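You operate a simulated robot arm through the tools that you are given. There is no shell and no other tool. Be economical: measure what you need, move in short steps, check, and stop when the job is done.

Carry out the task below with a simulated two-armed robot. There is one attempt and no reset: what you move stays moved.

JOB
Raise the heads, shut the berry valve and the gate, turn the fizz off and vent it to zero.

Only the result counts: the job must be done as asked and must still hold three seconds after the hand-in. Knocking over, shifting, dropping, spilling or breaking anything else fails it.

ROBOT AND FRAMES
Two 6-joint arms with two-finger parallel grippers on one trunk, on a base that drives. Base frame: it is fixed to the floor where the robot stands at the start and does not move with it; the origin is under the middle of the robot, x ahead of it, y to its left, z up. Lengths are in cm, angles in rad, forces in N, time in s.
The left shoulder is at the start at [-3.5, 17.7, 88.3], the right one opposite. With the tool pointing down near the work surface each hand reaches from about 46 to 72 cm from the robot's upright axis, wherever it stands, measured 20 degrees to its own side. Places, roughly: black valve handle marked berry [60, -20, 70]; black valve handle marked lime [60, -10, 70]; black valve handle marked peach [60, -40, 70]; black valve handle marked plain [60, 0, 70]; blue handle marked rinser [60, -40, 80]; blue valve handle marked rinse [60, -50, 70]; button marked vent [60, -70, 80]; filler heads [90, 40, 120]; gate with yellow grip [90, -30, 100]; lever with green ball [60, -60, 90]; lever with white ball [70, 0, 130]; small gauge with green arc [60, -70, 90]; yellow valve handle marked run off [60, -70, 70]. Payload 1.57 kg a hand.
The TCP of each hand is the grasp point between the finger pads, 3 cm short of the fingertips. In the tool frame z runs along the fingers and y along their closing line. Largest opening 8 cm; finger width 1.7, thickness 1.2; the body of the gripper, 4 by 8.2 cm, starts 8 cm behind the TCP.
Orientation is told as [roll, pitch, yaw] about the base's x, y, z axes, in that order, counted from this pose: with the fingers straight down and closing along the base's y, the tool's x points along the base's -x, its y along +y and its z along -z.

CONTROLS
- The arms move only by the tool arm_command. It takes "left_motion", "right_motion" or both (then of equal length, played together; a hand with none holds still); each is a list of rows, each a list of 7 numbers: the shift along the base's x, y, z in units of 300 mm (1.0 is 300 mm), then the turn, a rotation vector about the base's x, y, z in units of 60 degrees (1.0 is 60 degrees), then the closure in counts, from 0 (fully open) to 255 (shut). In form: [[tx, ty, tz, rx, ry, rz, gripper], ...]. A call has 1 to 20 rows; each row is the pose to reach, as a shift and turn from the pose commanded when the call began. A call with a number of a shift or a turn outside -1 to 1 is refused whole. Each row takes 0.2 s and may step no farther than 5 cm and 0.15 rad from the row before; otherwise, or with a gripper value out of range, the whole call is refused. Where a pose cannot be reached the arm comes as near as it can. A force on the tool above 40 N (or 10 N above the force at the start of the call, whichever is more), or a blocked arm, ends the call early, and 0.2 s more pass. The fingers move at their own pace (about 7.2 cm/s each) and stop on an object; they squeeze with about 30 N. The grip force told is the motor's: it shows also when the fingers shut on nothing. Time passes only in rows, and 0.2 s behind the last, so rows that repeat a pose let the fingers close. It gives the time, the measured TCP pose, the force on the tool (base axes), the opening and the grip force at its end, in the units of the frame above (readings bear some noise), with the torque about the TCP (base axes, N m) and any sound that the robot's microphone picked up.
- Cameras (640 x 400 px; columns grow to the right, rows downward): "scene" is now at [3.14, -2.39, 160.77]; the picture's right is [-0.31, -0.95, 0.00], its down [-0.69, 0.22, -0.68] and it looks along [0.65, -0.21, -0.73] (base axes); focal length 271 px, centre (320, 200). "left" rides on the left gripper at [7.2, 0.7, -12.2] in its tool frame; the picture's right is [-0.09, 1.00, 0.00], its down [-0.84, -0.08, -0.54] and it looks along [-0.54, -0.05, 0.84] (tool axes); focal length 238 px, centre (320, 200). "right" rides on the right gripper at [7.2, -0.7, -12.2] in its tool frame; the picture's right is [0.09, 1.00, 0.00], its down [-0.84, 0.08, -0.54] and it looks along [-0.54, 0.05, 0.84] (tool axes); focal length 238 px, centre (320, 200). There is no depth. A picture from a camera that has moved, and an enlarged one, comes with that camera's place and axes in the base frame and with its lens.
- capture(camera): a new picture of that camera. The clock stands still meanwhile.
- raise_lower(by): slides the trunk up (or, below 0, down) by that many cm; the arms and the scene camera ride with it, the base frame stays. It gives what a move gives, with no picture.
- steer(legs): drives the robot by 1 to 6 legs, each [ahead, left, turn to the left] in cm, cm and rad, along the robot's own axes; the way and the turn of a leg run together, so that a leg with both is an arc; at most 150 cm and 3.142 rad a leg. The arms and the cameras ride along, it lands a little off, and it stops where it bumps. It gives what a move gives.
- head_to(pan, tilt): turns the head with the scene camera to pan (to the left, within 2.496 rad either way) and tilt (down, from -0.506 to 1.204), counted from straight ahead of the robot. It gives what a move gives.
- enlarge(camera, box): a new picture of the part [left, top, right, bottom] of that camera's present view, enlarged. The clock stands still meanwhile.
- close_job(): hands the job in; it is judged then, once.

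Work in short steps. Places have to be worked out from the pictures, the camera data and where the tool is seen: move nearer, look again, correct. Check each grasp and each placing, and mend what went wrong. You have 120 turns and 88 pictures in all, those below and enlarged ones among them. Open the grippers and draw the arms clear of the work before you hand the job in, unless the task says otherwise; then end with one line.

The tools are called as name(argument=value, ...) on one line, values as JSON. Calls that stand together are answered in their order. arm_command: Moves the arms, as the interface text tells. Its arguments: {"type":"object","properties":{"left_motion":{"type":"array","items":{"type":"array","items":{"type":"number"}}},"right_motion":{"type":"array","items":{"type":"array","items":{"type":"number"}}}},"required":[]} The other tools are called the same way: raise_lower (by) slides the trunk up or down; steer (legs) drives the base; head_to (pan, tilt) turns the head that bears the scene camera; capture (camera) takes a picture; enlarge (camera, box) takes an enlarged picture of a part of a camera's view; close_job () hands the job in.

At the start:

```text
time_s: 0.0
left_tool_pos: [34.59, -5.24, 137.29]
left_ee_rot: [-0.001, -0.002, 0.001]
left_contact_force: [-0.5, 1.1, 0.2]
left_torque: [-0.01, 0.0, 0.02]
left_gripper_width: 7.99
left_gripper_force: 0.0
right_tool_pos: [28.98, -29.48, 139.62]
right_ee_rot: [-0.001, 0.0, 0.0]
right_contact_force: [0.2, 0.3, -1.0]
right_torque: [0.02, 0.03, 0.0]
right_gripper_width: 7.99
right_gripper_force: 0.0
trunk travel left (down, up): [-32.3, 0.5]
robot x, y, heading: [0.12, 0.04, 0.001]
head pan, tilt: [-0.312, 0.817]
```

scene: 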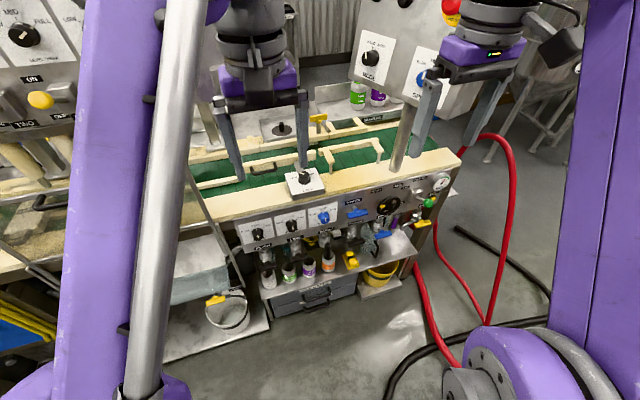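
right: 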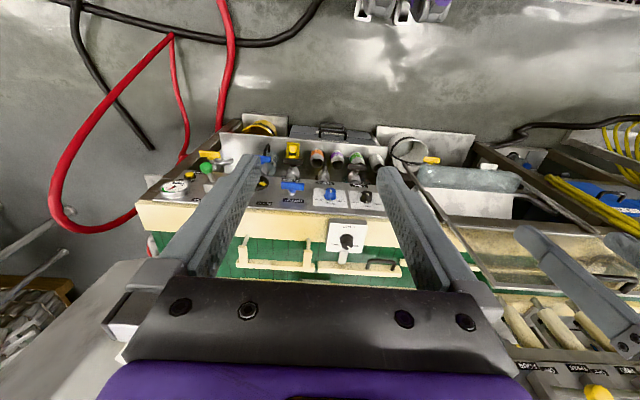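
left: 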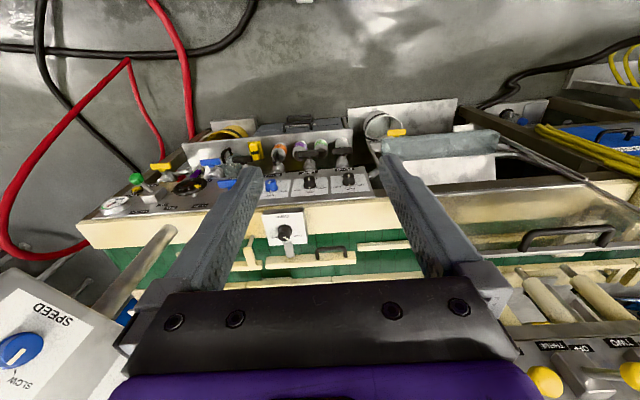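

The scene shows a filling line with panel knobs, valves, gauge. I look closer at the front panel and around.

enlarge(camera="scene", box=[220, 160, 480, 320])

head_to(pan=0.1, tilt=0.4)

capture(camera="scene")

```text
2.46 times, centred on (350, 240) of scene
camera zoom: at [3.14, -2.39, 160.77], right [-0.31, -0.95, 0.0], down [-0.69, 0.22, -0.68], along [0.65, -0.21, -0.73], focal length 666 px, centre (246, 102)
```

zoom: 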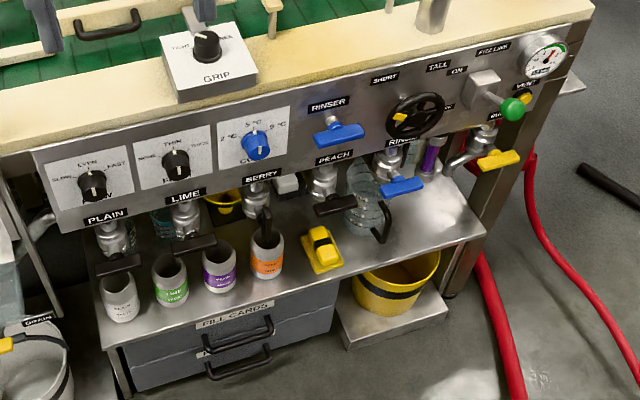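

```text
time_s: 0.9
left_tool_pos: [34.59, -5.28, 137.27]
left_ee_rot: [0.0, 0.001, 0.001]
left_contact_force: [0.1, 0.5, 0.3]
left_torque: [-0.01, 0.0, -0.01]
left_gripper_width: 8.01
left_gripper_force: 0.0
right_tool_pos: [29.02, -29.54, 139.49]
right_ee_rot: [0.001, 0.0, -0.001]
right_contact_force: [0.0, 0.3, -0.2]
right_torque: [-0.01, 0.01, 0.01]
right_gripper_width: 8.0
right_gripper_force: 0.0
trunk travel left (down, up): [-32.3, 0.5]
robot x, y, heading: [-0.09, 0.29, 0.006]
head pan, tilt: [0.099, 0.4]
```

```text
83 pictures are left
camera scene: at [4.77, 0.97, 164.42], right [0.1, -1.0, 0.0], down [-0.39, -0.04, -0.92], along [0.92, 0.09, -0.39], focal length 271 px, centre (320, 200)
```

scene: 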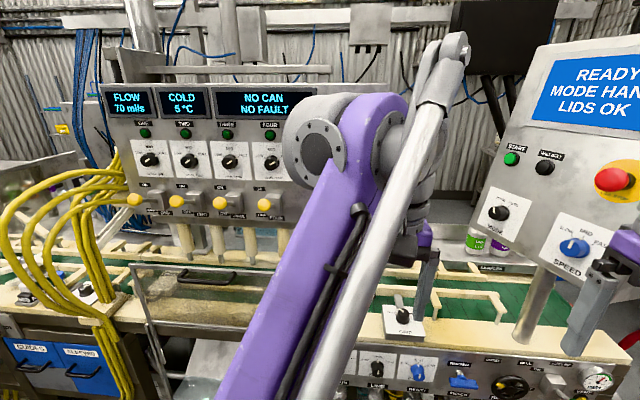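

The left arm hides the white-ball lever; I swing the left hand sideways to the left, in free space, and look again.

arm_command(left_motion=[[0, 0.16, 0, 0, 0, 0, 0], [0, 0.32, 0, 0, 0, 0, 0], [0, 0.48, 0, 0, 0, 0, 0], [0, 0.64, 0, 0, 0, 0, 0], [0, 0.8, 0, 0, 0, 0, 0], [0, 0.96, 0, 0, 0, 0, 0]])

capture(camera="scene")

```text
time_s: 2.3
left_tool_pos: [34.51, 23.61, 137.36]
left_ee_rot: [-0.002, 0.0, 0.0]
left_contact_force: [0.2, -0.6, 0.2]
left_torque: [-0.03, 0.01, 0.01]
left_gripper_width: 8.0
left_gripper_force: 0.0
right_tool_pos: [28.9, -29.38, 139.67]
right_ee_rot: [-0.003, 0.001, 0.0]
right_contact_force: [0.8, -0.4, -0.9]
right_torque: [-0.01, -0.02, 0.02]
right_gripper_width: 7.99
right_gripper_force: 0.1
trunk travel left (down, up): [-32.3, 0.5]
robot x, y, heading: [0.16, 0.22, -0.004]
head pan, tilt: [0.099, 0.4]
```

```text
82 pictures are left
camera scene: at [4.78, 1.12, 164.42], right [0.1, -1.0, 0.0], down [-0.39, -0.04, -0.92], along [0.92, 0.09, -0.39], focal length 271 px, centre (320, 200)
```

scene: 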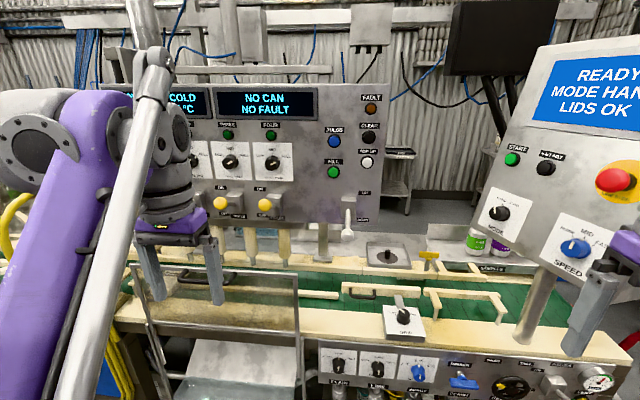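

enlarge(camera="scene", box=[300, 80, 460, 180])

enlarge(camera="scene", box=[290, 170, 530, 320])

enlarge(camera="scene", box=[310, 340, 630, 400])

```text
4.00 times, centred on (380, 130) of scene
camera zoom: at [4.78, 1.12, 164.42], right [0.1, -1.0, 0.0], down [-0.39, -0.04, -0.92], along [0.92, 0.09, -0.39], focal length 1082 px, centre (80, 480)
```

zoom: 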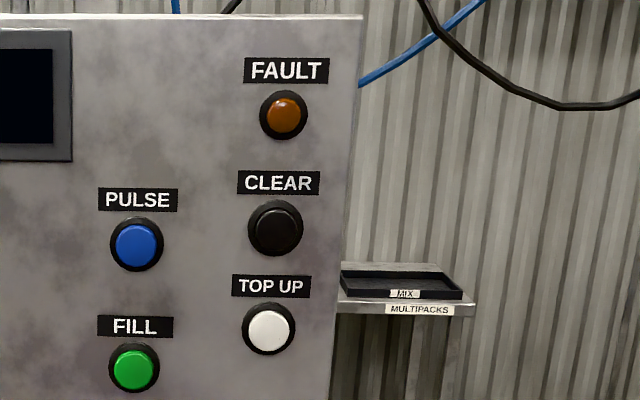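

```text
2.67 times, centred on (410, 245) of scene
camera zoom: at [4.78, 1.12, 164.42], right [0.1, -1.0, 0.0], down [-0.39, -0.04, -0.92], along [0.92, 0.09, -0.39], focal length 722 px, centre (80, 80)
```

zoom: 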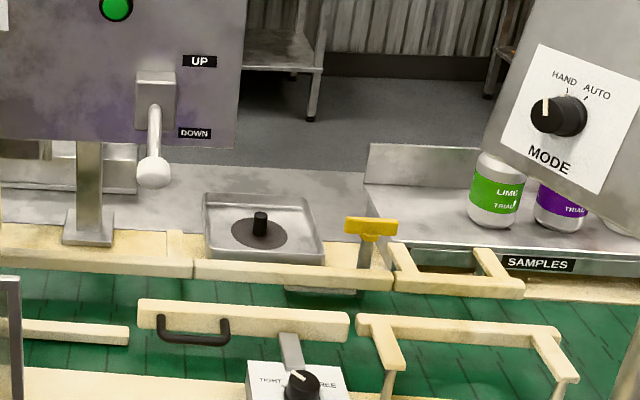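

```text
2.00 times, centred on (470, 370) of scene
camera zoom: at [4.78, 1.12, 164.42], right [0.1, -1.0, 0.0], down [-0.39, -0.04, -0.92], along [0.92, 0.09, -0.39], focal length 541 px, centre (20, -140)
```

zoom: 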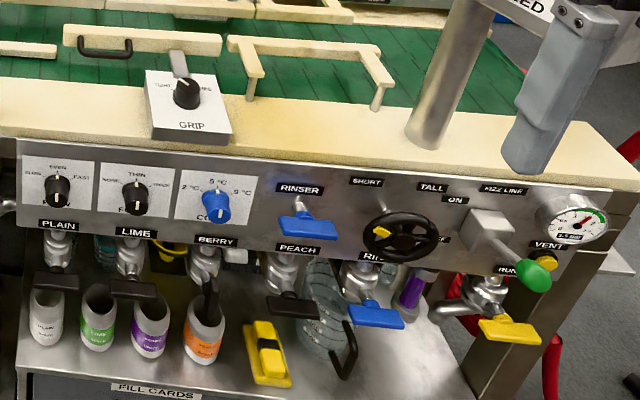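

The white-ball lever (on the console, y≈0) hangs at DOWN. I turn the left hand to point forward, moving nearer, so I can look with its camera and then push the lever up.

arm_command(left_motion=[[0, -0.04, -0.02, 0, -0.125, 0, 0], [0, -0.08, -0.04, 0, -0.25, 0, 0], [0, -0.12, -0.06, 0, -0.375, 0, 0], [0, -0.16, -0.08, 0, -0.5, 0, 60], [0, -0.2, -0.1, 0, -0.625, 0, 120], [0, -0.24, -0.12, 0, -0.75, 0, 180], [0, -0.28, -0.14, 0, -0.875, 0, 255], [0, -0.32, -0.16, 0, -1.0, 0, 255]])

arm_command(left_motion=[[0, -0.04, -0.02, 0, -0.125, 0, 255], [0, -0.08, -0.04, 0, -0.25, 0, 255], [0, -0.12, -0.06, 0, -0.375, 0, 255], [0, -0.16, -0.1, 0, -0.5, 0, 255]])

capture(camera="left")

capture(camera="scene")

```text
time_s: 4.1
left_tool_pos: [34.56, 13.87, 132.39]
left_ee_rot: [-0.001, -1.05, 0.0]
left_contact_force: [0.8, -0.1, 0.4]
left_torque: [0.05, -0.01, -0.03]
left_gripper_width: 0.0
left_gripper_force: 21.3
right_tool_pos: [28.94, -29.51, 139.68]
right_ee_rot: [0.002, 0.0, 0.002]
right_contact_force: [-0.4, 0.4, 0.5]
right_torque: [-0.01, 0.02, 0.02]
right_gripper_width: 8.0
right_gripper_force: 0.0
trunk travel left (down, up): [-32.3, 0.5]
robot x, y, heading: [0.13, -0.09, -0.0]
head pan, tilt: [0.099, 0.4]
```

```text
time_s: 5.1
left_tool_pos: [34.63, 9.1, 129.45]
left_ee_rot: [-2.584, -1.569, 2.583]
left_contact_force: [-0.2, 0.1, -0.1]
left_torque: [0.01, -0.01, 0.02]
left_gripper_width: 0.03
left_gripper_force: 21.1
right_tool_pos: [28.94, -29.56, 139.61]
right_ee_rot: [0.0, -0.001, 0.0]
right_contact_force: [0.4, 0.7, -0.1]
right_torque: [0.0, -0.01, 0.0]
right_gripper_width: 7.95
right_gripper_force: 0.0
trunk travel left (down, up): [-32.3, 0.5]
robot x, y, heading: [0.13, -0.17, -0.0]
head pan, tilt: [0.099, 0.4]
```

```text
78 pictures are left
camera left: at [22.33, 9.81, 122.29], right [0.0, 1.0, 0.09], down [-0.54, -0.08, 0.84], along [0.84, -0.05, 0.54], focal length 238 px, centre (320, 200)
```

left: 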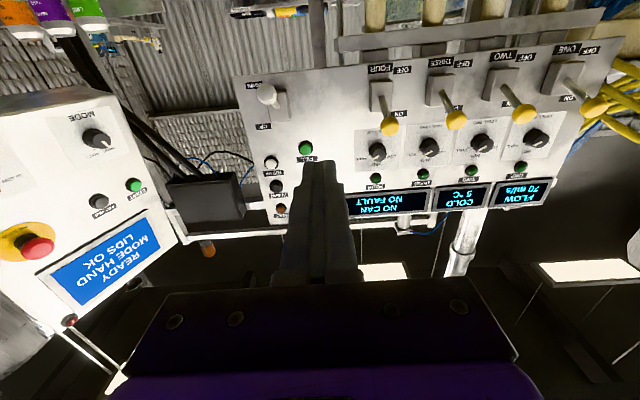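

```text
77 pictures are left
camera scene: at [4.78, 0.99, 164.42], right [0.1, -1.0, 0.0], down [-0.39, -0.04, -0.92], along [0.92, 0.09, -0.39], focal length 271 px, centre (320, 200)
```

scene: 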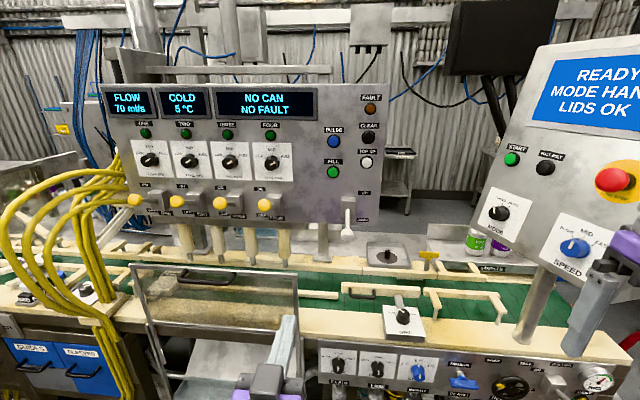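

Triangulation puts the ball at about (67.4, 0, 128.2), pivot near (74, 0, 133). I bring the closed left fingers under it.

arm_command(left_motion=[[0.1, -0.08, -0.05, 0, 0, 0, 255], [0.2, -0.16, -0.1, 0, 0, 0, 255], [0.3, -0.24, -0.15, 0, 0, 0, 255], [0.4, -0.305, -0.19, 0, 0, 0, 255], [0.5, -0.305, -0.19, 0, 0, 0, 255], [0.6, -0.305, -0.19, 0, 0, 0, 255], [0.7, -0.305, -0.19, 0, 0, 0, 255], [0.8, -0.305, -0.19, 0, 0, 0, 255], [0.9, -0.305, -0.19, 0, 0, 0, 255], [1.0, -0.305, -0.19, 0, 0, 0, 255]])

capture(camera="scene")

capture(camera="left")

```text
time_s: 7.3
left_tool_pos: [64.63, -0.06, 123.81]
left_ee_rot: [0.097, -1.57, -0.096]
left_contact_force: [0.7, -0.5, -0.9]
left_torque: [0.04, -0.01, 0.01]
left_gripper_width: 0.0
left_gripper_force: 21.3
right_tool_pos: [29.07, -29.59, 139.66]
right_ee_rot: [0.002, 0.0, 0.0]
right_contact_force: [0.8, -0.1, 0.0]
right_torque: [-0.02, -0.01, 0.0]
right_gripper_width: 8.0
right_gripper_force: 0.1
trunk travel left (down, up): [-32.3, 0.5]
robot x, y, heading: [-0.1, 0.33, 0.002]
head pan, tilt: [0.099, 0.4]
```

```text
76 pictures are left
camera scene: at [4.88, 0.96, 164.43], right [0.1, -1.0, 0.0], down [-0.39, -0.04, -0.92], along [0.92, 0.09, -0.39], focal length 271 px, centre (320, 200)
```

scene: 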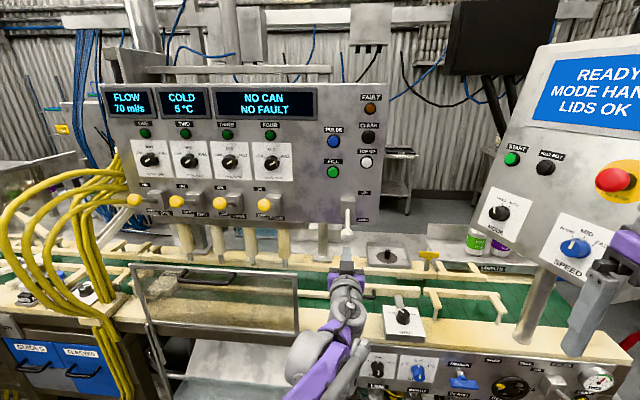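

```text
75 pictures are left
camera left: at [52.27, 0.64, 116.67], right [0.0, 1.0, 0.09], down [-0.54, -0.08, 0.84], along [0.84, -0.05, 0.54], focal length 238 px, centre (320, 200)
```

left: 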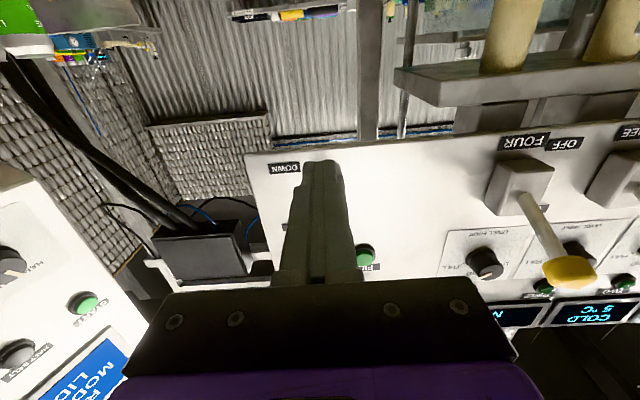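

The fingers sit right below the ball. I raise in small steps to swing the lever to UP.

arm_command(left_motion=[[0.05, 0, 0.03, 0, 0, 0, 255], [0.05, 0, 0.06, 0, 0, 0, 255], [0.05, 0, 0.09, 0, 0, 0, 255], [0.05, 0, 0.12, 0, 0, 0, 255], [0.05, 0, 0.15, 0, 0, 0, 255], [0.05, 0, 0.18, 0, 0, 0, 255], [0.05, 0, 0.21, 0, 0, 0, 255], [0.05, 0, 0.24, 0, 0, 0, 255], [0.05, 0, 0.27, 0, 0, 0, 255], [0.05, 0, 0.3, 0, 0, 0, 255], [0.05, 0, 0.33, 0, 0, 0, 255], [0.05, 0, 0.36, 0, 0, 0, 255], [0.05, 0, 0.39, 0, 0, 0, 255], [0.05, 0, 0.41, 0, 0, 0, 255]])

capture(camera="scene")

```text
time_s: 9.8
left_tool_pos: [66.06, -0.12, 133.54]
left_ee_rot: [-0.93, -1.562, 0.928]
left_contact_force: [-12.1, 1.9, -29.4]
left_torque: [0.01, 0.76, 0.14]
left_gripper_width: 0.02
left_gripper_force: 21.5
right_tool_pos: [29.03, -29.46, 139.7]
right_ee_rot: [-0.002, 0.002, 0.0]
right_contact_force: [-0.6, 0.2, 0.8]
right_torque: [-0.01, 0.01, 0.02]
right_gripper_width: 7.99
right_gripper_force: 0.1
trunk travel left (down, up): [-32.3, 0.5]
robot x, y, heading: [0.05, -0.15, -0.004]
head pan, tilt: [0.099, 0.4]
stopped in row 12 (left hand): the force on the tool passed its limit at 50 N (the readings are from after the stop); the commanded pose is now the measured one
```

```text
74 pictures are left
camera scene: at [4.86, 1.01, 164.39], right [0.1, -0.99, 0.0], down [-0.39, -0.04, -0.92], along [0.92, 0.09, -0.39], focal length 271 px, centre (320, 200)
```

scene: 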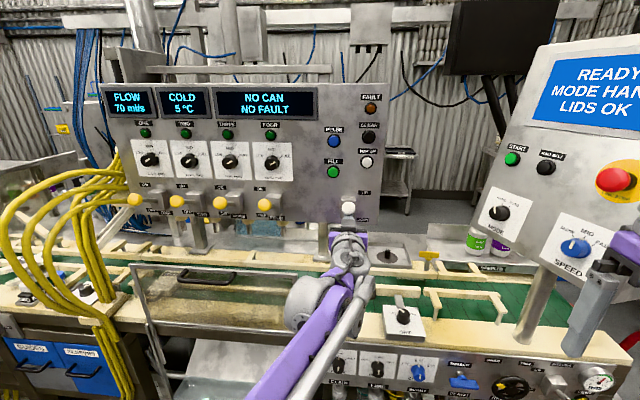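

The lever reached a stop and the heads have risen. I ease down and back off, then check that it holds.

arm_command(left_motion=[[0, 0, -0.05, 0, 0, 0, 255], [-0.05, 0, -0.1, 0, 0, 0, 255], [-0.2, 0, -0.1, 0, 0, 0, 255], [-0.35, 0, -0.1, 0, 0, 0, 255], [-0.5, 0, -0.1, 0, 0, 0, 255], [-0.65, 0, -0.1, 0, 0, 0, 255], [-0.8, 0, -0.1, 0, 0, 0, 255]])

capture(camera="left")

enlarge(camera="scene", box=[120, 160, 440, 360])

```text
time_s: 11.4
left_tool_pos: [42.07, 0.17, 131.02]
left_ee_rot: [-1.212, -1.566, 1.213]
left_contact_force: [-0.9, -0.1, -0.5]
left_torque: [0.0, -0.01, -0.01]
left_gripper_width: 0.0
left_gripper_force: 21.5
right_tool_pos: [28.83, -29.42, 139.73]
right_ee_rot: [0.0, -0.004, 0.001]
right_contact_force: [0.3, -0.2, 0.4]
right_torque: [-0.03, -0.03, -0.02]
right_gripper_width: 8.0
right_gripper_force: 0.2
trunk travel left (down, up): [-32.3, 0.5]
robot x, y, heading: [0.14, 0.41, 0.001]
head pan, tilt: [0.099, 0.4]
```

```text
73 pictures are left
camera left: at [29.59, 0.82, 123.87], right [0.0, 1.0, 0.09], down [-0.54, -0.07, 0.84], along [0.84, -0.05, 0.54], focal length 238 px, centre (320, 200)
```

left: 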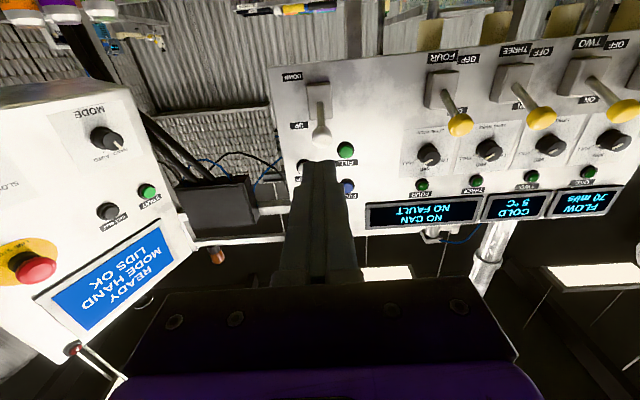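

```text
2.00 times, centred on (280, 260) of scene
camera zoom: at [4.61, 1.09, 164.42], right [0.1, -0.99, 0.0], down [-0.39, -0.04, -0.92], along [0.92, 0.09, -0.39], focal length 541 px, centre (400, 80)
```

zoom: 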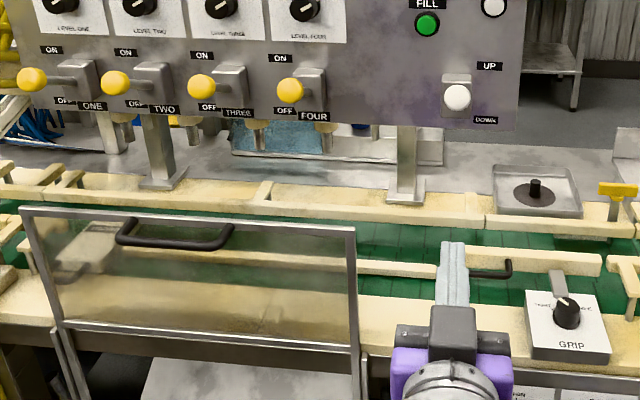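

Heads are up and holding. Next the berry valve: I bring the right hand down in front of the machine, pitched 45° forward, to look with its camera; the left hand is drawn aside.

arm_command(right_motion=[[0, 0, -0.08, 0, -0.125, 0, 0], [0, 0, -0.16, 0, -0.25, 0, 0], [0, 0, -0.24, 0, -0.375, 0, 0], [0, 0, -0.32, 0, -0.5, 0, 0], [0, 0.02, -0.4, 0, -0.625, 0, 0], [0, 0.05, -0.5, 0, -0.75, 0, 0], [0, 0.1, -0.65, 0, -0.75, 0, 0], [0, 0.15, -0.8, 0, -0.75, 0, 0], [0, 0.15, -0.95, 0, -0.75, 0, 0]], left_motion=[[-0.05, 0.1, 0, 0, 0, 0, 255], [-0.1, 0.2, 0, 0, 0, 0, 255], [-0.1, 0.3, 0, 0, 0, 0, 255], [-0.1, 0.4, 0, 0, 0, 0, 255], [-0.1, 0.5, 0, 0, 0, 0, 255], [-0.1, 0.6, 0, 0, 0, 0, 255], [-0.1, 0.7, 0, 0, 0, 0, 255], [-0.1, 0.8, 0, 0, 0, 0, 255], [-0.1, 0.8, 0, 0, 0, 0, 255]])

capture(camera="right")

```text
time_s: 13.4
left_tool_pos: [39.23, 24.05, 130.73]
left_ee_rot: [-1.345, -1.567, 1.343]
left_contact_force: [0.2, -0.4, 0.0]
left_torque: [0.02, 0.0, 0.03]
left_gripper_width: 0.01
left_gripper_force: 21.4
left hand out of reach, approached as far as the arm can: row 6, 7
right_tool_pos: [28.95, -24.63, 110.99]
right_ee_rot: [-0.001, -0.786, 0.0]
right_contact_force: [1.1, 0.4, 0.3]
right_torque: [0.01, 0.02, 0.03]
right_gripper_width: 8.01
right_gripper_force: 0.0
trunk travel left (down, up): [-32.3, 0.5]
robot x, y, heading: [-0.05, 0.09, -0.002]
head pan, tilt: [0.099, 0.4]
```

```text
71 pictures are left
camera right: at [15.47, -25.38, 114.6], right [-0.06, 1.0, -0.07], down [0.21, 0.08, 0.98], along [0.98, 0.05, -0.21], focal length 238 px, centre (320, 200)
```

right: 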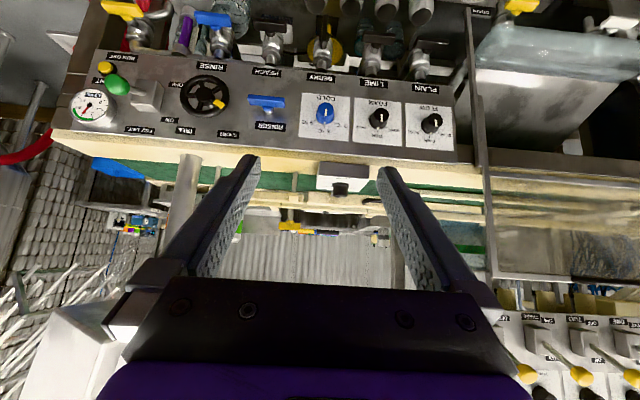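

enlarge(camera="right", box=[90, 0, 450, 150])

head_to(pan=-0.35, tilt=0.9)

capture(camera="scene")

```text
1.78 times, centred on (270, 75) of right
camera zoom: at [15.47, -25.38, 114.6], right [-0.06, 1.0, -0.07], down [0.21, 0.08, 0.98], along [0.98, 0.05, -0.21], focal length 424 px, centre (409, 422)
```

zoom: 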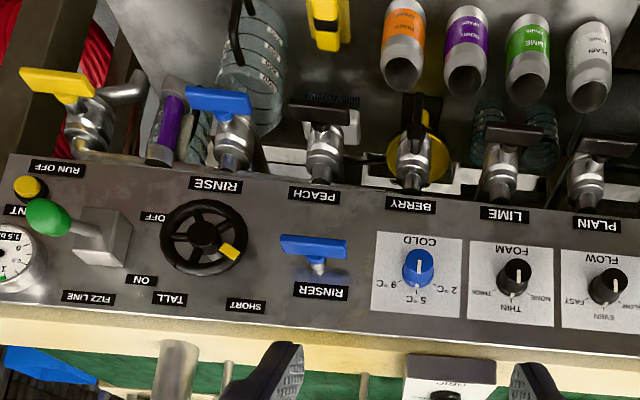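

```text
time_s: 14.3
left_tool_pos: [39.34, 24.01, 130.64]
left_ee_rot: [-1.085, -1.566, 1.08]
left_contact_force: [0.8, -0.4, -0.7]
left_torque: [-0.02, 0.01, -0.01]
left_gripper_width: 0.0
left_gripper_force: 21.5
right_tool_pos: [29.08, -24.69, 111.05]
right_ee_rot: [0.0, -0.785, 0.0]
right_contact_force: [0.8, -0.1, 0.6]
right_torque: [-0.01, 0.03, 0.02]
right_gripper_width: 8.0
right_gripper_force: 0.0
trunk travel left (down, up): [-32.3, 0.5]
robot x, y, heading: [-0.04, -0.41, -0.004]
head pan, tilt: [-0.351, 0.901]
```

```text
69 pictures are left
camera scene: at [2.62, -2.53, 160.13], right [-0.34, -0.94, 0.0], down [-0.74, 0.27, -0.62], along [0.58, -0.21, -0.78], focal length 271 px, centre (320, 200)
```

scene: 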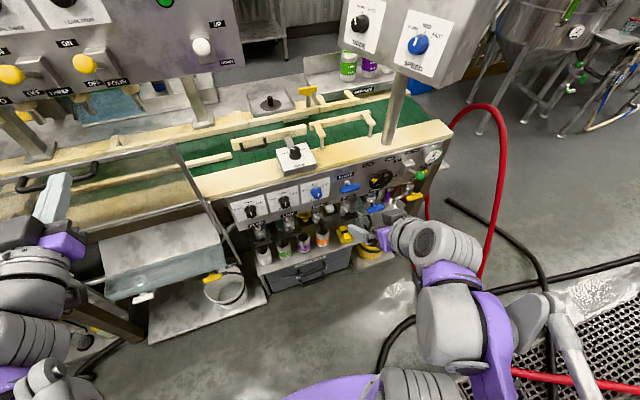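

I zoom on the valves from the scene camera to triangulate the berry handle and the others.

enlarge(camera="scene", box=[220, 130, 460, 280])

```text
2.67 times, centred on (340, 205) of scene
camera zoom: at [2.62, -2.53, 160.13], right [-0.34, -0.94, 0.0], down [-0.74, 0.27, -0.62], along [0.58, -0.21, -0.78], focal length 722 px, centre (267, 187)
```

zoom: 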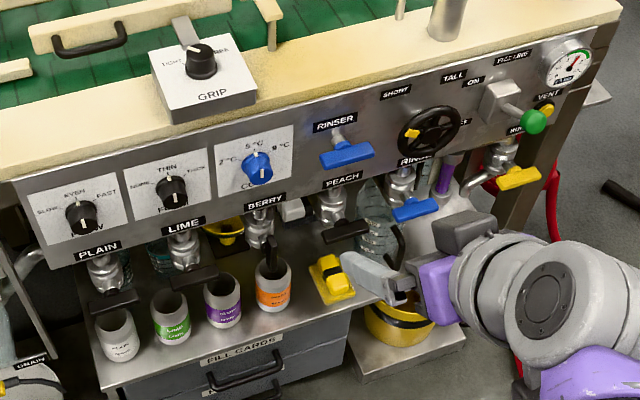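

The berry handle appears around (56, -24, 70.5), its bar pointing toward the robot. I lower the right hand in front of it for a close look.

arm_command(right_motion=[[0.0, 0, -0.15, 0, 0, 0, 0], [0.0, 0, -0.3, 0, 0, 0, 0], [0.0, 0, -0.45, 0, 0, 0, 0], [0.0, 0, -0.6, 0, 0, 0, 0], [0.05, 0, -0.75, 0, 0, 0, 0], [0.15, 0, -0.85, 0, 0, 0, 0], [0.25, 0, -0.95, 0, 0, 0, 0]])

capture(camera="right")

```text
time_s: 15.9
left_tool_pos: [39.42, 23.9, 130.75]
left_ee_rot: [-0.885, -1.566, 0.887]
left_contact_force: [-0.1, 0.5, -0.2]
left_torque: [-0.01, 0.0, 0.0]
left_gripper_width: 0.01
left_gripper_force: 21.3
right_tool_pos: [38.47, -25.5, 89.14]
right_ee_rot: [0.0, -0.782, 0.002]
right_contact_force: [0.6, -0.2, 0.1]
right_torque: [0.0, 0.02, 0.02]
right_gripper_width: 7.99
right_gripper_force: 0.1
right hand out of reach, approached as far as the arm can: row 5, 6, 7
trunk travel left (down, up): [-32.3, 0.5]
robot x, y, heading: [-0.08, 0.02, -0.0]
head pan, tilt: [-0.351, 0.901]
```

```text
67 pictures are left
camera right: at [24.93, -26.26, 92.77], right [-0.07, 1.0, -0.06], down [0.21, 0.08, 0.97], along [0.98, 0.05, -0.22], focal length 238 px, centre (320, 200)
```

right: 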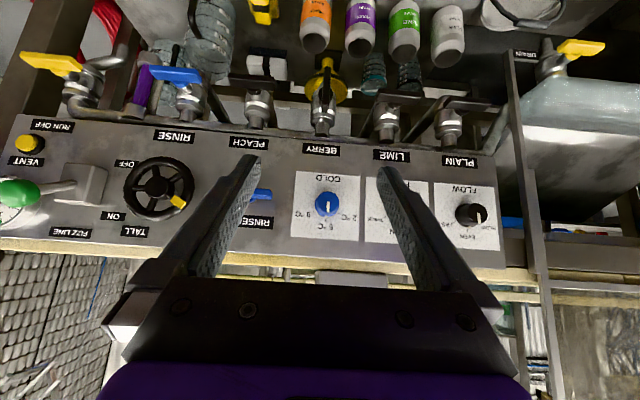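

enlarge(camera="right", box=[220, 40, 500, 215])

enlarge(camera="right", box=[0, 30, 220, 250])

```text
2.29 times, centred on (360, 128) of right
camera zoom: at [24.93, -26.26, 92.77], right [-0.07, 1.0, -0.06], down [0.21, 0.08, 0.97], along [0.98, 0.05, -0.22], focal length 545 px, centre (229, 366)
```

zoom: 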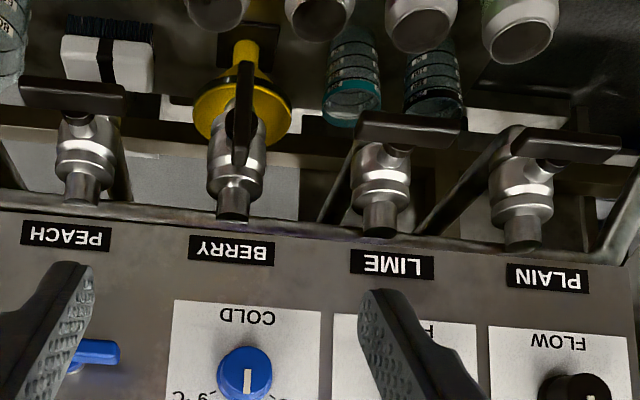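

```text
1.82 times, centred on (110, 140) of right
camera zoom: at [24.93, -26.26, 92.77], right [-0.07, 1.0, -0.06], down [0.21, 0.08, 0.97], along [0.98, 0.05, -0.22], focal length 433 px, centre (702, 309)
```

zoom: 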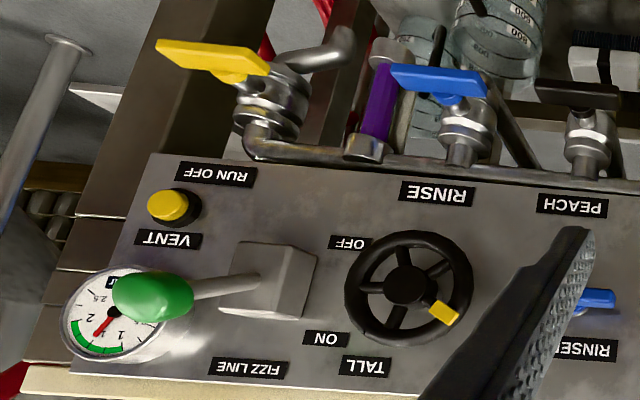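

Bar and stem directions are still ambiguous from above. I lower the trunk so the right camera comes level with the valve.

raise_lower(by=-20)

capture(camera="right")

```text
time_s: 18.1
left_tool_pos: [39.01, 23.97, 110.86]
left_ee_rot: [-1.105, -1.565, 1.105]
left_contact_force: [0.7, -0.4, -0.1]
left_torque: [0.01, 0.0, 0.0]
left_gripper_width: 0.0
left_gripper_force: 21.5
right_tool_pos: [38.27, -25.54, 69.37]
right_ee_rot: [0.001, -0.785, 0.001]
right_contact_force: [0.4, 0.1, -0.1]
right_torque: [0.01, 0.01, -0.04]
right_gripper_width: 8.0
right_gripper_force: 0.0
trunk travel left (down, up): [-12.3, 20.5]
robot x, y, heading: [-0.0, 0.13, 0.003]
head pan, tilt: [-0.351, 0.901]
```

```text
64 pictures are left
camera right: at [24.69, -26.31, 72.89], right [-0.06, 1.0, -0.07], down [0.21, 0.08, 0.98], along [0.98, 0.05, -0.21], focal length 238 px, centre (320, 200)
```

right: 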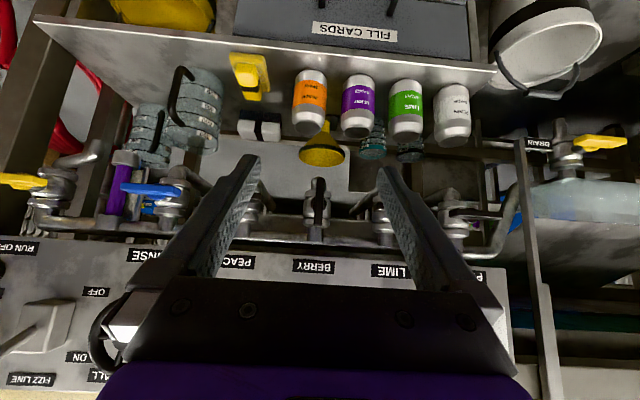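

enlarge(camera="right", box=[240, 130, 400, 280])

```text
2.67 times, centred on (320, 205) of right
camera zoom: at [24.69, -26.31, 72.89], right [-0.06, 1.0, -0.07], down [0.21, 0.08, 0.98], along [0.98, 0.05, -0.21], focal length 636 px, centre (320, 187)
```

zoom: 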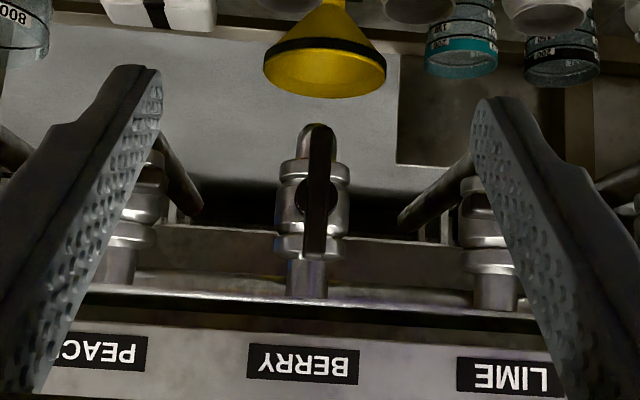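

Level view: the berry bar is vertical, centred near (60.5, -24.6, 65.7), turning about the x axis; others lie crosswise (shut). I pitch the right hand to horizontal and partly close, staying back.

arm_command(right_motion=[[0.0, 0, 0, 0, -0.125, 0, 0], [0.0, 0, 0, 0, -0.25, 0, 30], [0.0, 0, 0, 0, -0.375, 0, 60], [0.0, 0, 0, 0, -0.5, 0, 96], [0.05, 0, 0, 0, -0.625, 0, 96], [0.1, 0, 0, 0, -0.75, 0, 96]])

capture(camera="right")

```text
time_s: 19.5
left_tool_pos: [39.15, 23.97, 110.83]
left_ee_rot: [-0.959, -1.565, 0.959]
left_contact_force: [-0.3, 0.2, 0.1]
left_torque: [-0.03, -0.01, -0.01]
left_gripper_width: 0.0
left_gripper_force: 21.1
right_tool_pos: [46.97, -26.9, 76.04]
right_ee_rot: [0.042, -1.569, -0.042]
right_contact_force: [0.0, -0.3, -0.3]
right_torque: [-0.01, 0.02, -0.02]
right_gripper_width: 4.98
right_gripper_force: 0.0
right hand out of reach, approached as far as the arm can: row 3, 4, 5, 6
trunk travel left (down, up): [-12.3, 20.5]
robot x, y, heading: [0.22, 0.03, 0.002]
head pan, tilt: [-0.351, 0.901]
```

```text
62 pictures are left
camera right: at [34.94, -27.57, 68.83], right [0.0, 1.0, -0.09], down [-0.54, 0.08, 0.84], along [0.84, 0.05, 0.54], focal length 238 px, centre (320, 200)
```

right: 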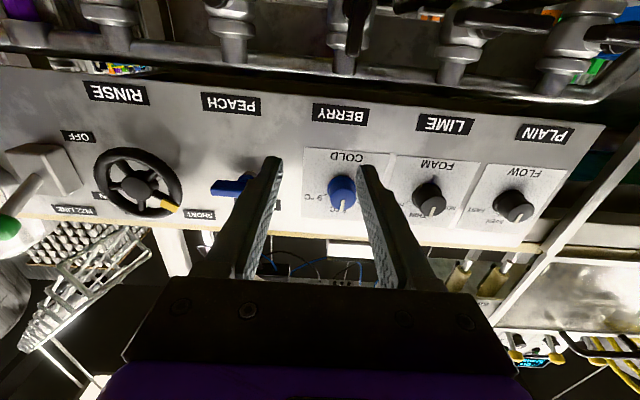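

Too near the robot for this pose; I back the base 15 cm.

steer(legs=[[-15, 0, 0]])

arm_command(right_motion=[[0.1, 0, -0.05, 0, 0, 0, 96], [0.2, 0, -0.1, 0, 0, 0, 96]])

```text
time_s: 20.9
left_tool_pos: [24.2, 23.87, 110.89]
left_ee_rot: [-1.241, -1.567, 1.237]
left_contact_force: [-0.2, 0.5, 0.8]
left_torque: [0.0, -0.02, 0.02]
left_gripper_width: 0.0
left_gripper_force: 21.9
right_tool_pos: [32.04, -26.89, 76.1]
right_ee_rot: [-0.217, -1.569, 0.218]
right_contact_force: [-0.2, 0.3, -0.5]
right_torque: [0.01, 0.02, 0.02]
right_gripper_width: 4.99
right_gripper_force: 0.2
trunk travel left (down, up): [-12.3, 20.5]
robot x, y, heading: [-14.79, -0.2, 0.001]
head pan, tilt: [-0.351, 0.901]
```

```text
time_s: 21.5
left_tool_pos: [24.32, 23.89, 110.8]
left_ee_rot: [-1.011, -1.565, 1.01]
left_contact_force: [-0.3, -0.4, -0.6]
left_torque: [-0.02, 0.01, 0.03]
left_gripper_width: 0.01
left_gripper_force: 21.3
right_tool_pos: [38.25, -26.86, 73.07]
right_ee_rot: [-0.394, -1.569, 0.397]
right_contact_force: [-0.6, 0.3, -0.1]
right_torque: [0.05, 0.0, 0.01]
right_gripper_width: 4.97
right_gripper_force: 0.1
trunk travel left (down, up): [-12.3, 20.5]
robot x, y, heading: [-14.59, 0.1, 0.002]
head pan, tilt: [-0.351, 0.901]
```

Now I move to a pre-grasp at (51, -24.6, 66) and check alignment.

arm_command(right_motion=[[0.08, 0.03, -0.08, 0, 0, 0, 96], [0.16, 0.05, -0.16, 0, 0, 0, 96], [0.24, 0.075, -0.236, 0, 0, 0, 96], [0.34, 0.075, -0.236, 0, 0, 0, 96], [0.425, 0.075, -0.236, 0, 0, 0, 96]])

capture(camera="right")

enlarge(camera="scene", box=[240, 100, 480, 250])

```text
time_s: 22.7
left_tool_pos: [24.31, 23.91, 110.89]
left_ee_rot: [-1.029, -1.565, 1.029]
left_contact_force: [0.8, 0.3, 0.2]
left_torque: [0.01, -0.01, 0.0]
left_gripper_width: 0.04
left_gripper_force: 21.6
right_tool_pos: [50.83, -24.55, 65.83]
right_ee_rot: [-0.239, -1.568, 0.236]
right_contact_force: [0.0, -0.2, 0.4]
right_torque: [0.0, 0.01, 0.0]
right_gripper_width: 4.99
right_gripper_force: 0.0
trunk travel left (down, up): [-12.3, 20.5]
robot x, y, heading: [-14.88, 0.1, -0.004]
head pan, tilt: [-0.351, 0.901]
```

```text
61 pictures are left
camera right: at [38.77, -25.3, 58.83], right [0.0, 1.0, -0.09], down [-0.54, 0.08, 0.84], along [0.84, 0.05, 0.54], focal length 238 px, centre (320, 200)
```

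right: 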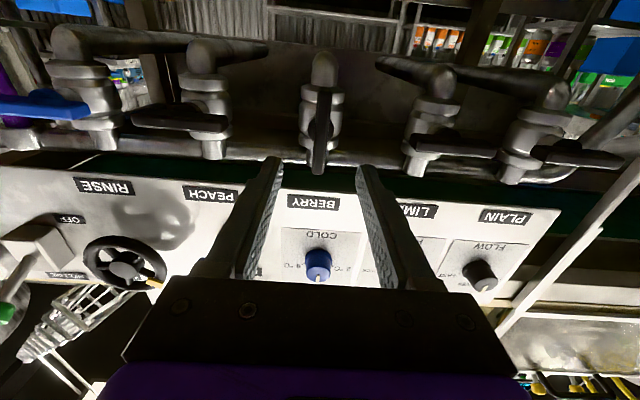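

```text
2.67 times, centred on (360, 175) of scene
camera zoom: at [-10.47, -2.54, 139.69], right [-0.34, -0.94, 0.0], down [-0.74, 0.27, -0.62], along [0.58, -0.21, -0.78], focal length 722 px, centre (213, 267)
```

zoom: 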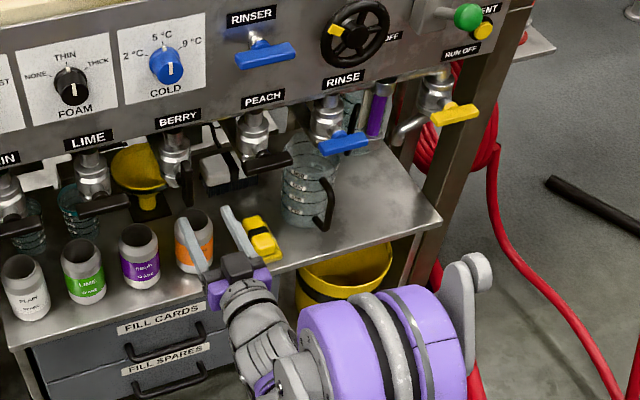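

Bar confirmed at x≈60.5, y≈-24.8, z 61.7–69.4. I advance so the fingertips straddle it, and close.

arm_command(right_motion=[[0.08, -0.006, 0, 0, 0, 0, 96], [0.16, -0.006, 0, 0, 0, 0, 96], [0.25, -0.006, 0, 0, 0, 0, 96], [0.25, -0.006, 0, 0, 0, 0, 160], [0.25, -0.006, 0, 0, 0, 0, 255], [0.25, -0.006, 0, 0, 0, 0, 255], [0.25, -0.006, 0, 0, 0, 0, 255]])

capture(camera="right")

```text
time_s: 24.3
left_tool_pos: [24.33, 23.96, 110.84]
left_ee_rot: [-1.137, -1.566, 1.137]
left_contact_force: [-0.4, 0.6, 0.1]
left_torque: [-0.04, 0.03, -0.01]
left_gripper_width: 0.03
left_gripper_force: 21.2
right_tool_pos: [58.5, -24.57, 66.0]
right_ee_rot: [-0.498, -1.57, 0.501]
right_contact_force: [-1.3, 11.6, -3.1]
right_torque: [0.05, -0.36, -0.07]
right_gripper_width: 1.23
right_gripper_force: 29.7
trunk travel left (down, up): [-12.3, 20.5]
robot x, y, heading: [-14.78, -0.25, -0.004]
head pan, tilt: [-0.351, 0.901]
```

```text
59 pictures are left
camera right: at [46.44, -25.29, 58.87], right [0.0, 1.0, -0.09], down [-0.54, 0.08, 0.84], along [0.84, 0.05, 0.54], focal length 238 px, centre (320, 200)
```

right: 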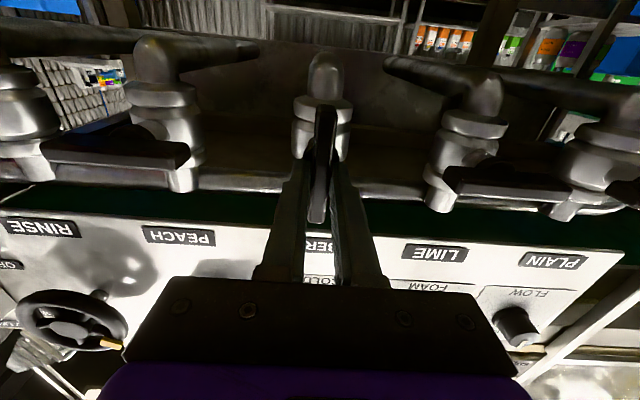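

Firm grip (1.23 cm). I roll about +x a first 30° (bottom end toward +y, clockwise as seen from the robot) and read the torque.

arm_command(right_motion=[[0.25, -0.006, 0, 0.12, 0, 0, 255]])

```text
refused: row 1 steps farther than a row can; nothing moved
```

Offsets are relative to the present pose; I resend without the shift.

arm_command(right_motion=[[0, 0, 0, 0.12, 0, 0, 255], [0, 0, 0, 0.24, 0, 0, 255], [0, 0, 0, 0.36, 0, 0, 255], [0, 0, 0, 0.48, 0, 0, 255]])

capture(camera="right")

```text
time_s: 25.3
left_tool_pos: [24.4, 23.9, 110.75]
left_ee_rot: [-1.006, -1.566, 1.002]
left_contact_force: [0.1, 1.0, 0.1]
left_torque: [0.01, 0.03, 0.03]
left_gripper_width: 0.0
left_gripper_force: 21.5
right_tool_pos: [58.56, -24.71, 65.86]
right_ee_rot: [1.566, -1.066, -1.568]
right_contact_force: [20.0, 5.4, 7.1]
right_torque: [0.07, 0.25, 0.29]
right_gripper_width: 1.26
right_gripper_force: 29.2
trunk travel left (down, up): [-12.3, 20.5]
robot x, y, heading: [-14.65, -0.21, 0.0]
head pan, tilt: [-0.351, 0.901]
```

```text
58 pictures are left
camera right: at [46.43, -21.96, 59.38], right [0.0, 0.92, 0.4], down [-0.54, -0.34, 0.77], along [0.84, -0.22, 0.5], focal length 238 px, centre (320, 200)
```

right: 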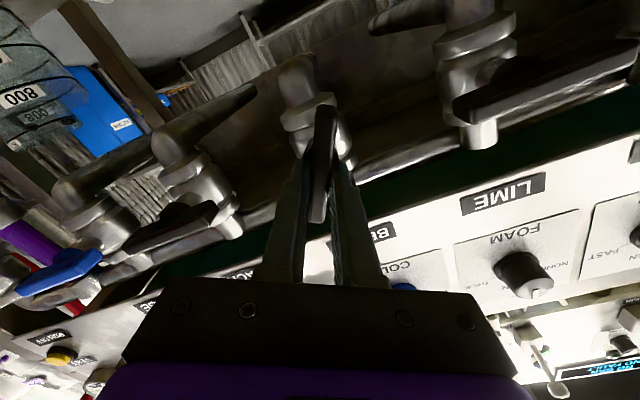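

The bar turns with the hand. I continue about 60° more.

arm_command(right_motion=[[0, 0, 0, 0.125, 0, 0, 255], [0, 0, 0, 0.25, 0, 0, 255], [0, 0, 0, 0.375, 0, 0, 255], [0, 0, 0, 0.5, 0, 0, 255], [0, 0, 0, 0.625, 0, 0, 255], [0, 0, 0, 0.75, 0, 0, 255], [0, 0, 0, 0.875, 0, 0, 255], [0, 0, 0, 1.0, 0, 0, 255]])

capture(camera="right")

```text
time_s: 27.1
left_tool_pos: [24.62, 23.74, 110.77]
left_ee_rot: [-0.45, -1.565, 0.447]
left_contact_force: [-0.4, 0.6, -0.1]
left_torque: [-0.01, -0.02, 0.01]
left_gripper_width: 0.0
left_gripper_force: 21.9
right_tool_pos: [58.39, -25.01, 65.54]
right_ee_rot: [1.567, -0.017, -1.572]
right_contact_force: [10.4, -14.1, -25.3]
right_torque: [-0.11, -0.09, -0.12]
right_gripper_width: 1.25
right_gripper_force: 29.5
trunk travel left (down, up): [-12.3, 20.5]
robot x, y, heading: [-14.87, 0.08, -0.002]
head pan, tilt: [-0.351, 0.901]
```

```text
57 pictures are left
camera right: at [46.4, -17.9, 64.82], right [0.01, 0.11, 0.99], down [-0.54, -0.83, 0.1], along [0.84, -0.54, 0.05], focal length 238 px, centre (320, 200)
```

right: 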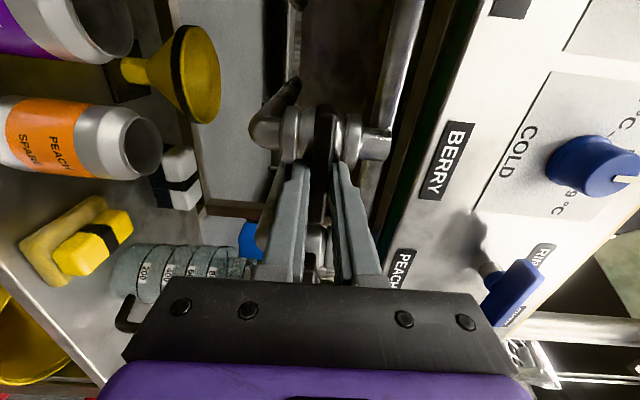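

The bar is now crosswise (hand rolled 89°). I open a little, back straight out and look.

arm_command(right_motion=[[0, 0, 0, 0, 0, 0, 150], [0, 0, 0, 0, 0, 0, 150], [-0.1, 0, 0, 0, 0, 0, 150], [-0.2, 0, 0, 0, 0, 0, 150], [-0.35, 0, 0, 0, 0, 0, 150], [-0.5, 0, 0, 0, 0, 0, 150]])

capture(camera="right")

enlarge(camera="scene", box=[220, 90, 460, 240])

```text
time_s: 28.5
left_tool_pos: [24.26, 23.75, 110.88]
left_ee_rot: [-1.133, -1.568, 1.135]
left_contact_force: [0.4, 0.3, -0.4]
left_torque: [0.0, -0.02, 0.0]
left_gripper_width: 0.02
left_gripper_force: 21.5
right_tool_pos: [43.16, -24.91, 65.86]
right_ee_rot: [1.571, -0.021, -1.567]
right_contact_force: [-0.7, 0.4, -0.5]
right_torque: [-0.02, 0.01, -0.02]
right_gripper_width: 3.32
right_gripper_force: 0.0
trunk travel left (down, up): [-12.3, 20.5]
robot x, y, heading: [-14.86, 0.03, -0.004]
head pan, tilt: [-0.351, 0.901]
```

```text
56 pictures are left
camera right: at [31.15, -17.8, 65.08], right [0.0, 0.11, 0.99], down [-0.54, -0.84, 0.09], along [0.84, -0.54, 0.06], focal length 238 px, centre (320, 200)
```

right: 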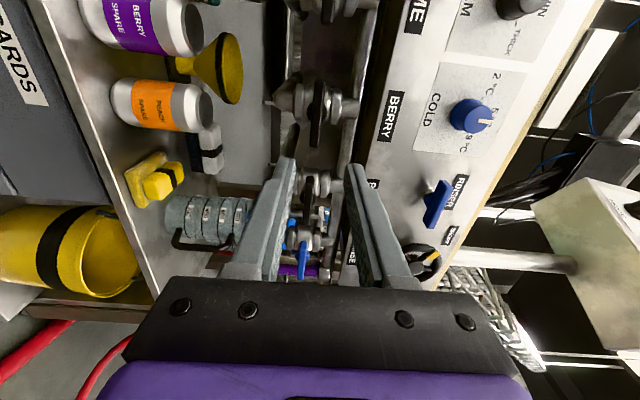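

```text
2.67 times, centred on (340, 165) of scene
camera zoom: at [-10.55, -2.53, 139.69], right [-0.34, -0.94, 0.0], down [-0.74, 0.27, -0.62], along [0.58, -0.21, -0.78], focal length 722 px, centre (267, 293)
```

zoom: 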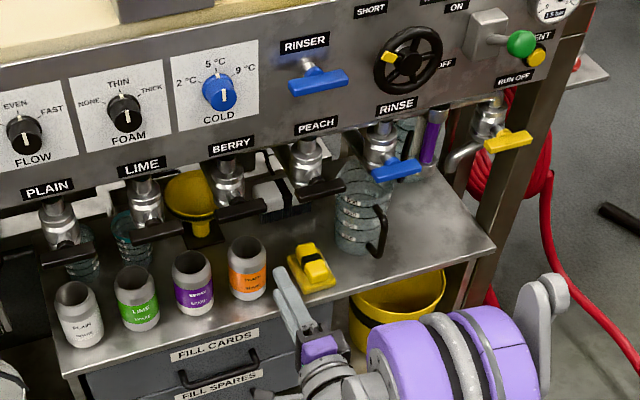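

Berry valve now matches the shut ones. The fizz ball triangulates to about (54.8, -61, 88) with pivot lower at z≈84.6, so it's at ON (up). I turn the base to the right to bring the right arm into range.

steer(legs=[[0, 0, -0.45], [9, 4.35, 0]])

head_to(pan=-0.3, tilt=0.6)

capture(camera="scene")

capture(camera="right")

```text
time_s: 31.0
left_tool_pos: [40.72, 4.28, 110.75]
left_ee_rot: [-0.986, -1.566, 0.528]
left_contact_force: [-0.2, 0.2, -0.2]
left_torque: [0.01, 0.0, -0.05]
left_gripper_width: 0.03
left_gripper_force: 21.2
right_tool_pos: [36.63, -47.92, 65.83]
right_ee_rot: [1.572, -0.022, -2.023]
right_contact_force: [1.1, 0.9, 0.9]
right_torque: [-0.01, -0.02, -0.01]
right_gripper_width: 3.29
right_gripper_force: 0.1
trunk travel left (down, up): [-12.3, 20.5]
robot x, y, heading: [-4.71, 0.07, -0.452]
head pan, tilt: [-0.351, 0.901]
```

```text
time_s: 31.8
left_tool_pos: [40.79, 4.27, 110.74]
left_ee_rot: [-1.072, -1.566, 0.616]
left_contact_force: [0.1, -0.9, -0.8]
left_torque: [-0.02, 0.04, -0.03]
left_gripper_width: 0.01
left_gripper_force: 21.1
right_tool_pos: [36.52, -47.78, 65.87]
right_ee_rot: [1.571, -0.021, -2.022]
right_contact_force: [-0.3, 0.6, 0.0]
right_torque: [-0.02, 0.0, -0.01]
right_gripper_width: 3.27
right_gripper_force: 0.1
trunk travel left (down, up): [-12.3, 20.5]
robot x, y, heading: [-4.85, 0.06, -0.451]
head pan, tilt: [-0.3, 0.6]
```

```text
54 pictures are left
camera scene: at [-0.87, -4.78, 142.16], right [-0.69, -0.73, 0.0], down [-0.41, 0.39, -0.82], along [0.6, -0.56, -0.57], focal length 271 px, centre (320, 200)
```

scene: 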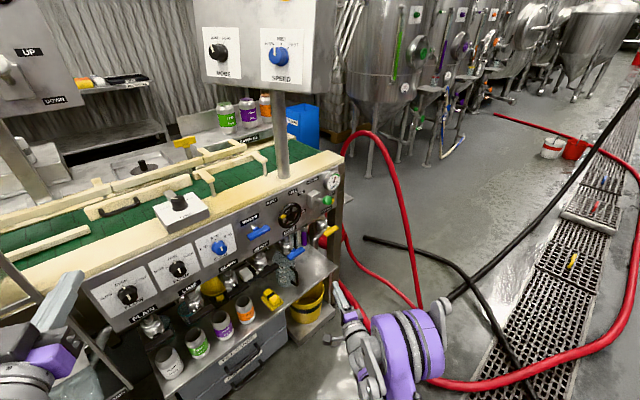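

```text
53 pictures are left
camera right: at [28.8, -36.1, 65.05], right [0.05, 0.1, 0.99], down [-0.85, -0.51, 0.1], along [0.52, -0.85, 0.06], focal length 238 px, centre (320, 200)
```

right: 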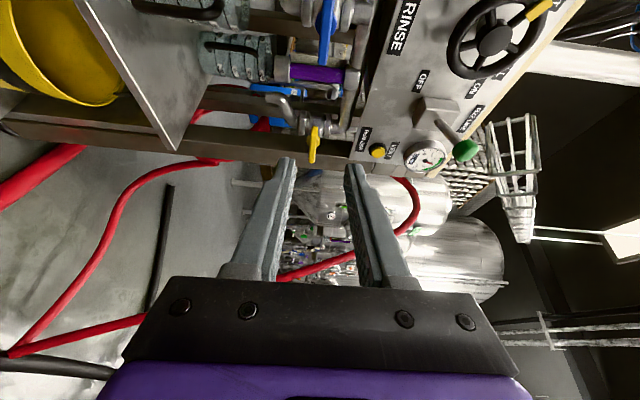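

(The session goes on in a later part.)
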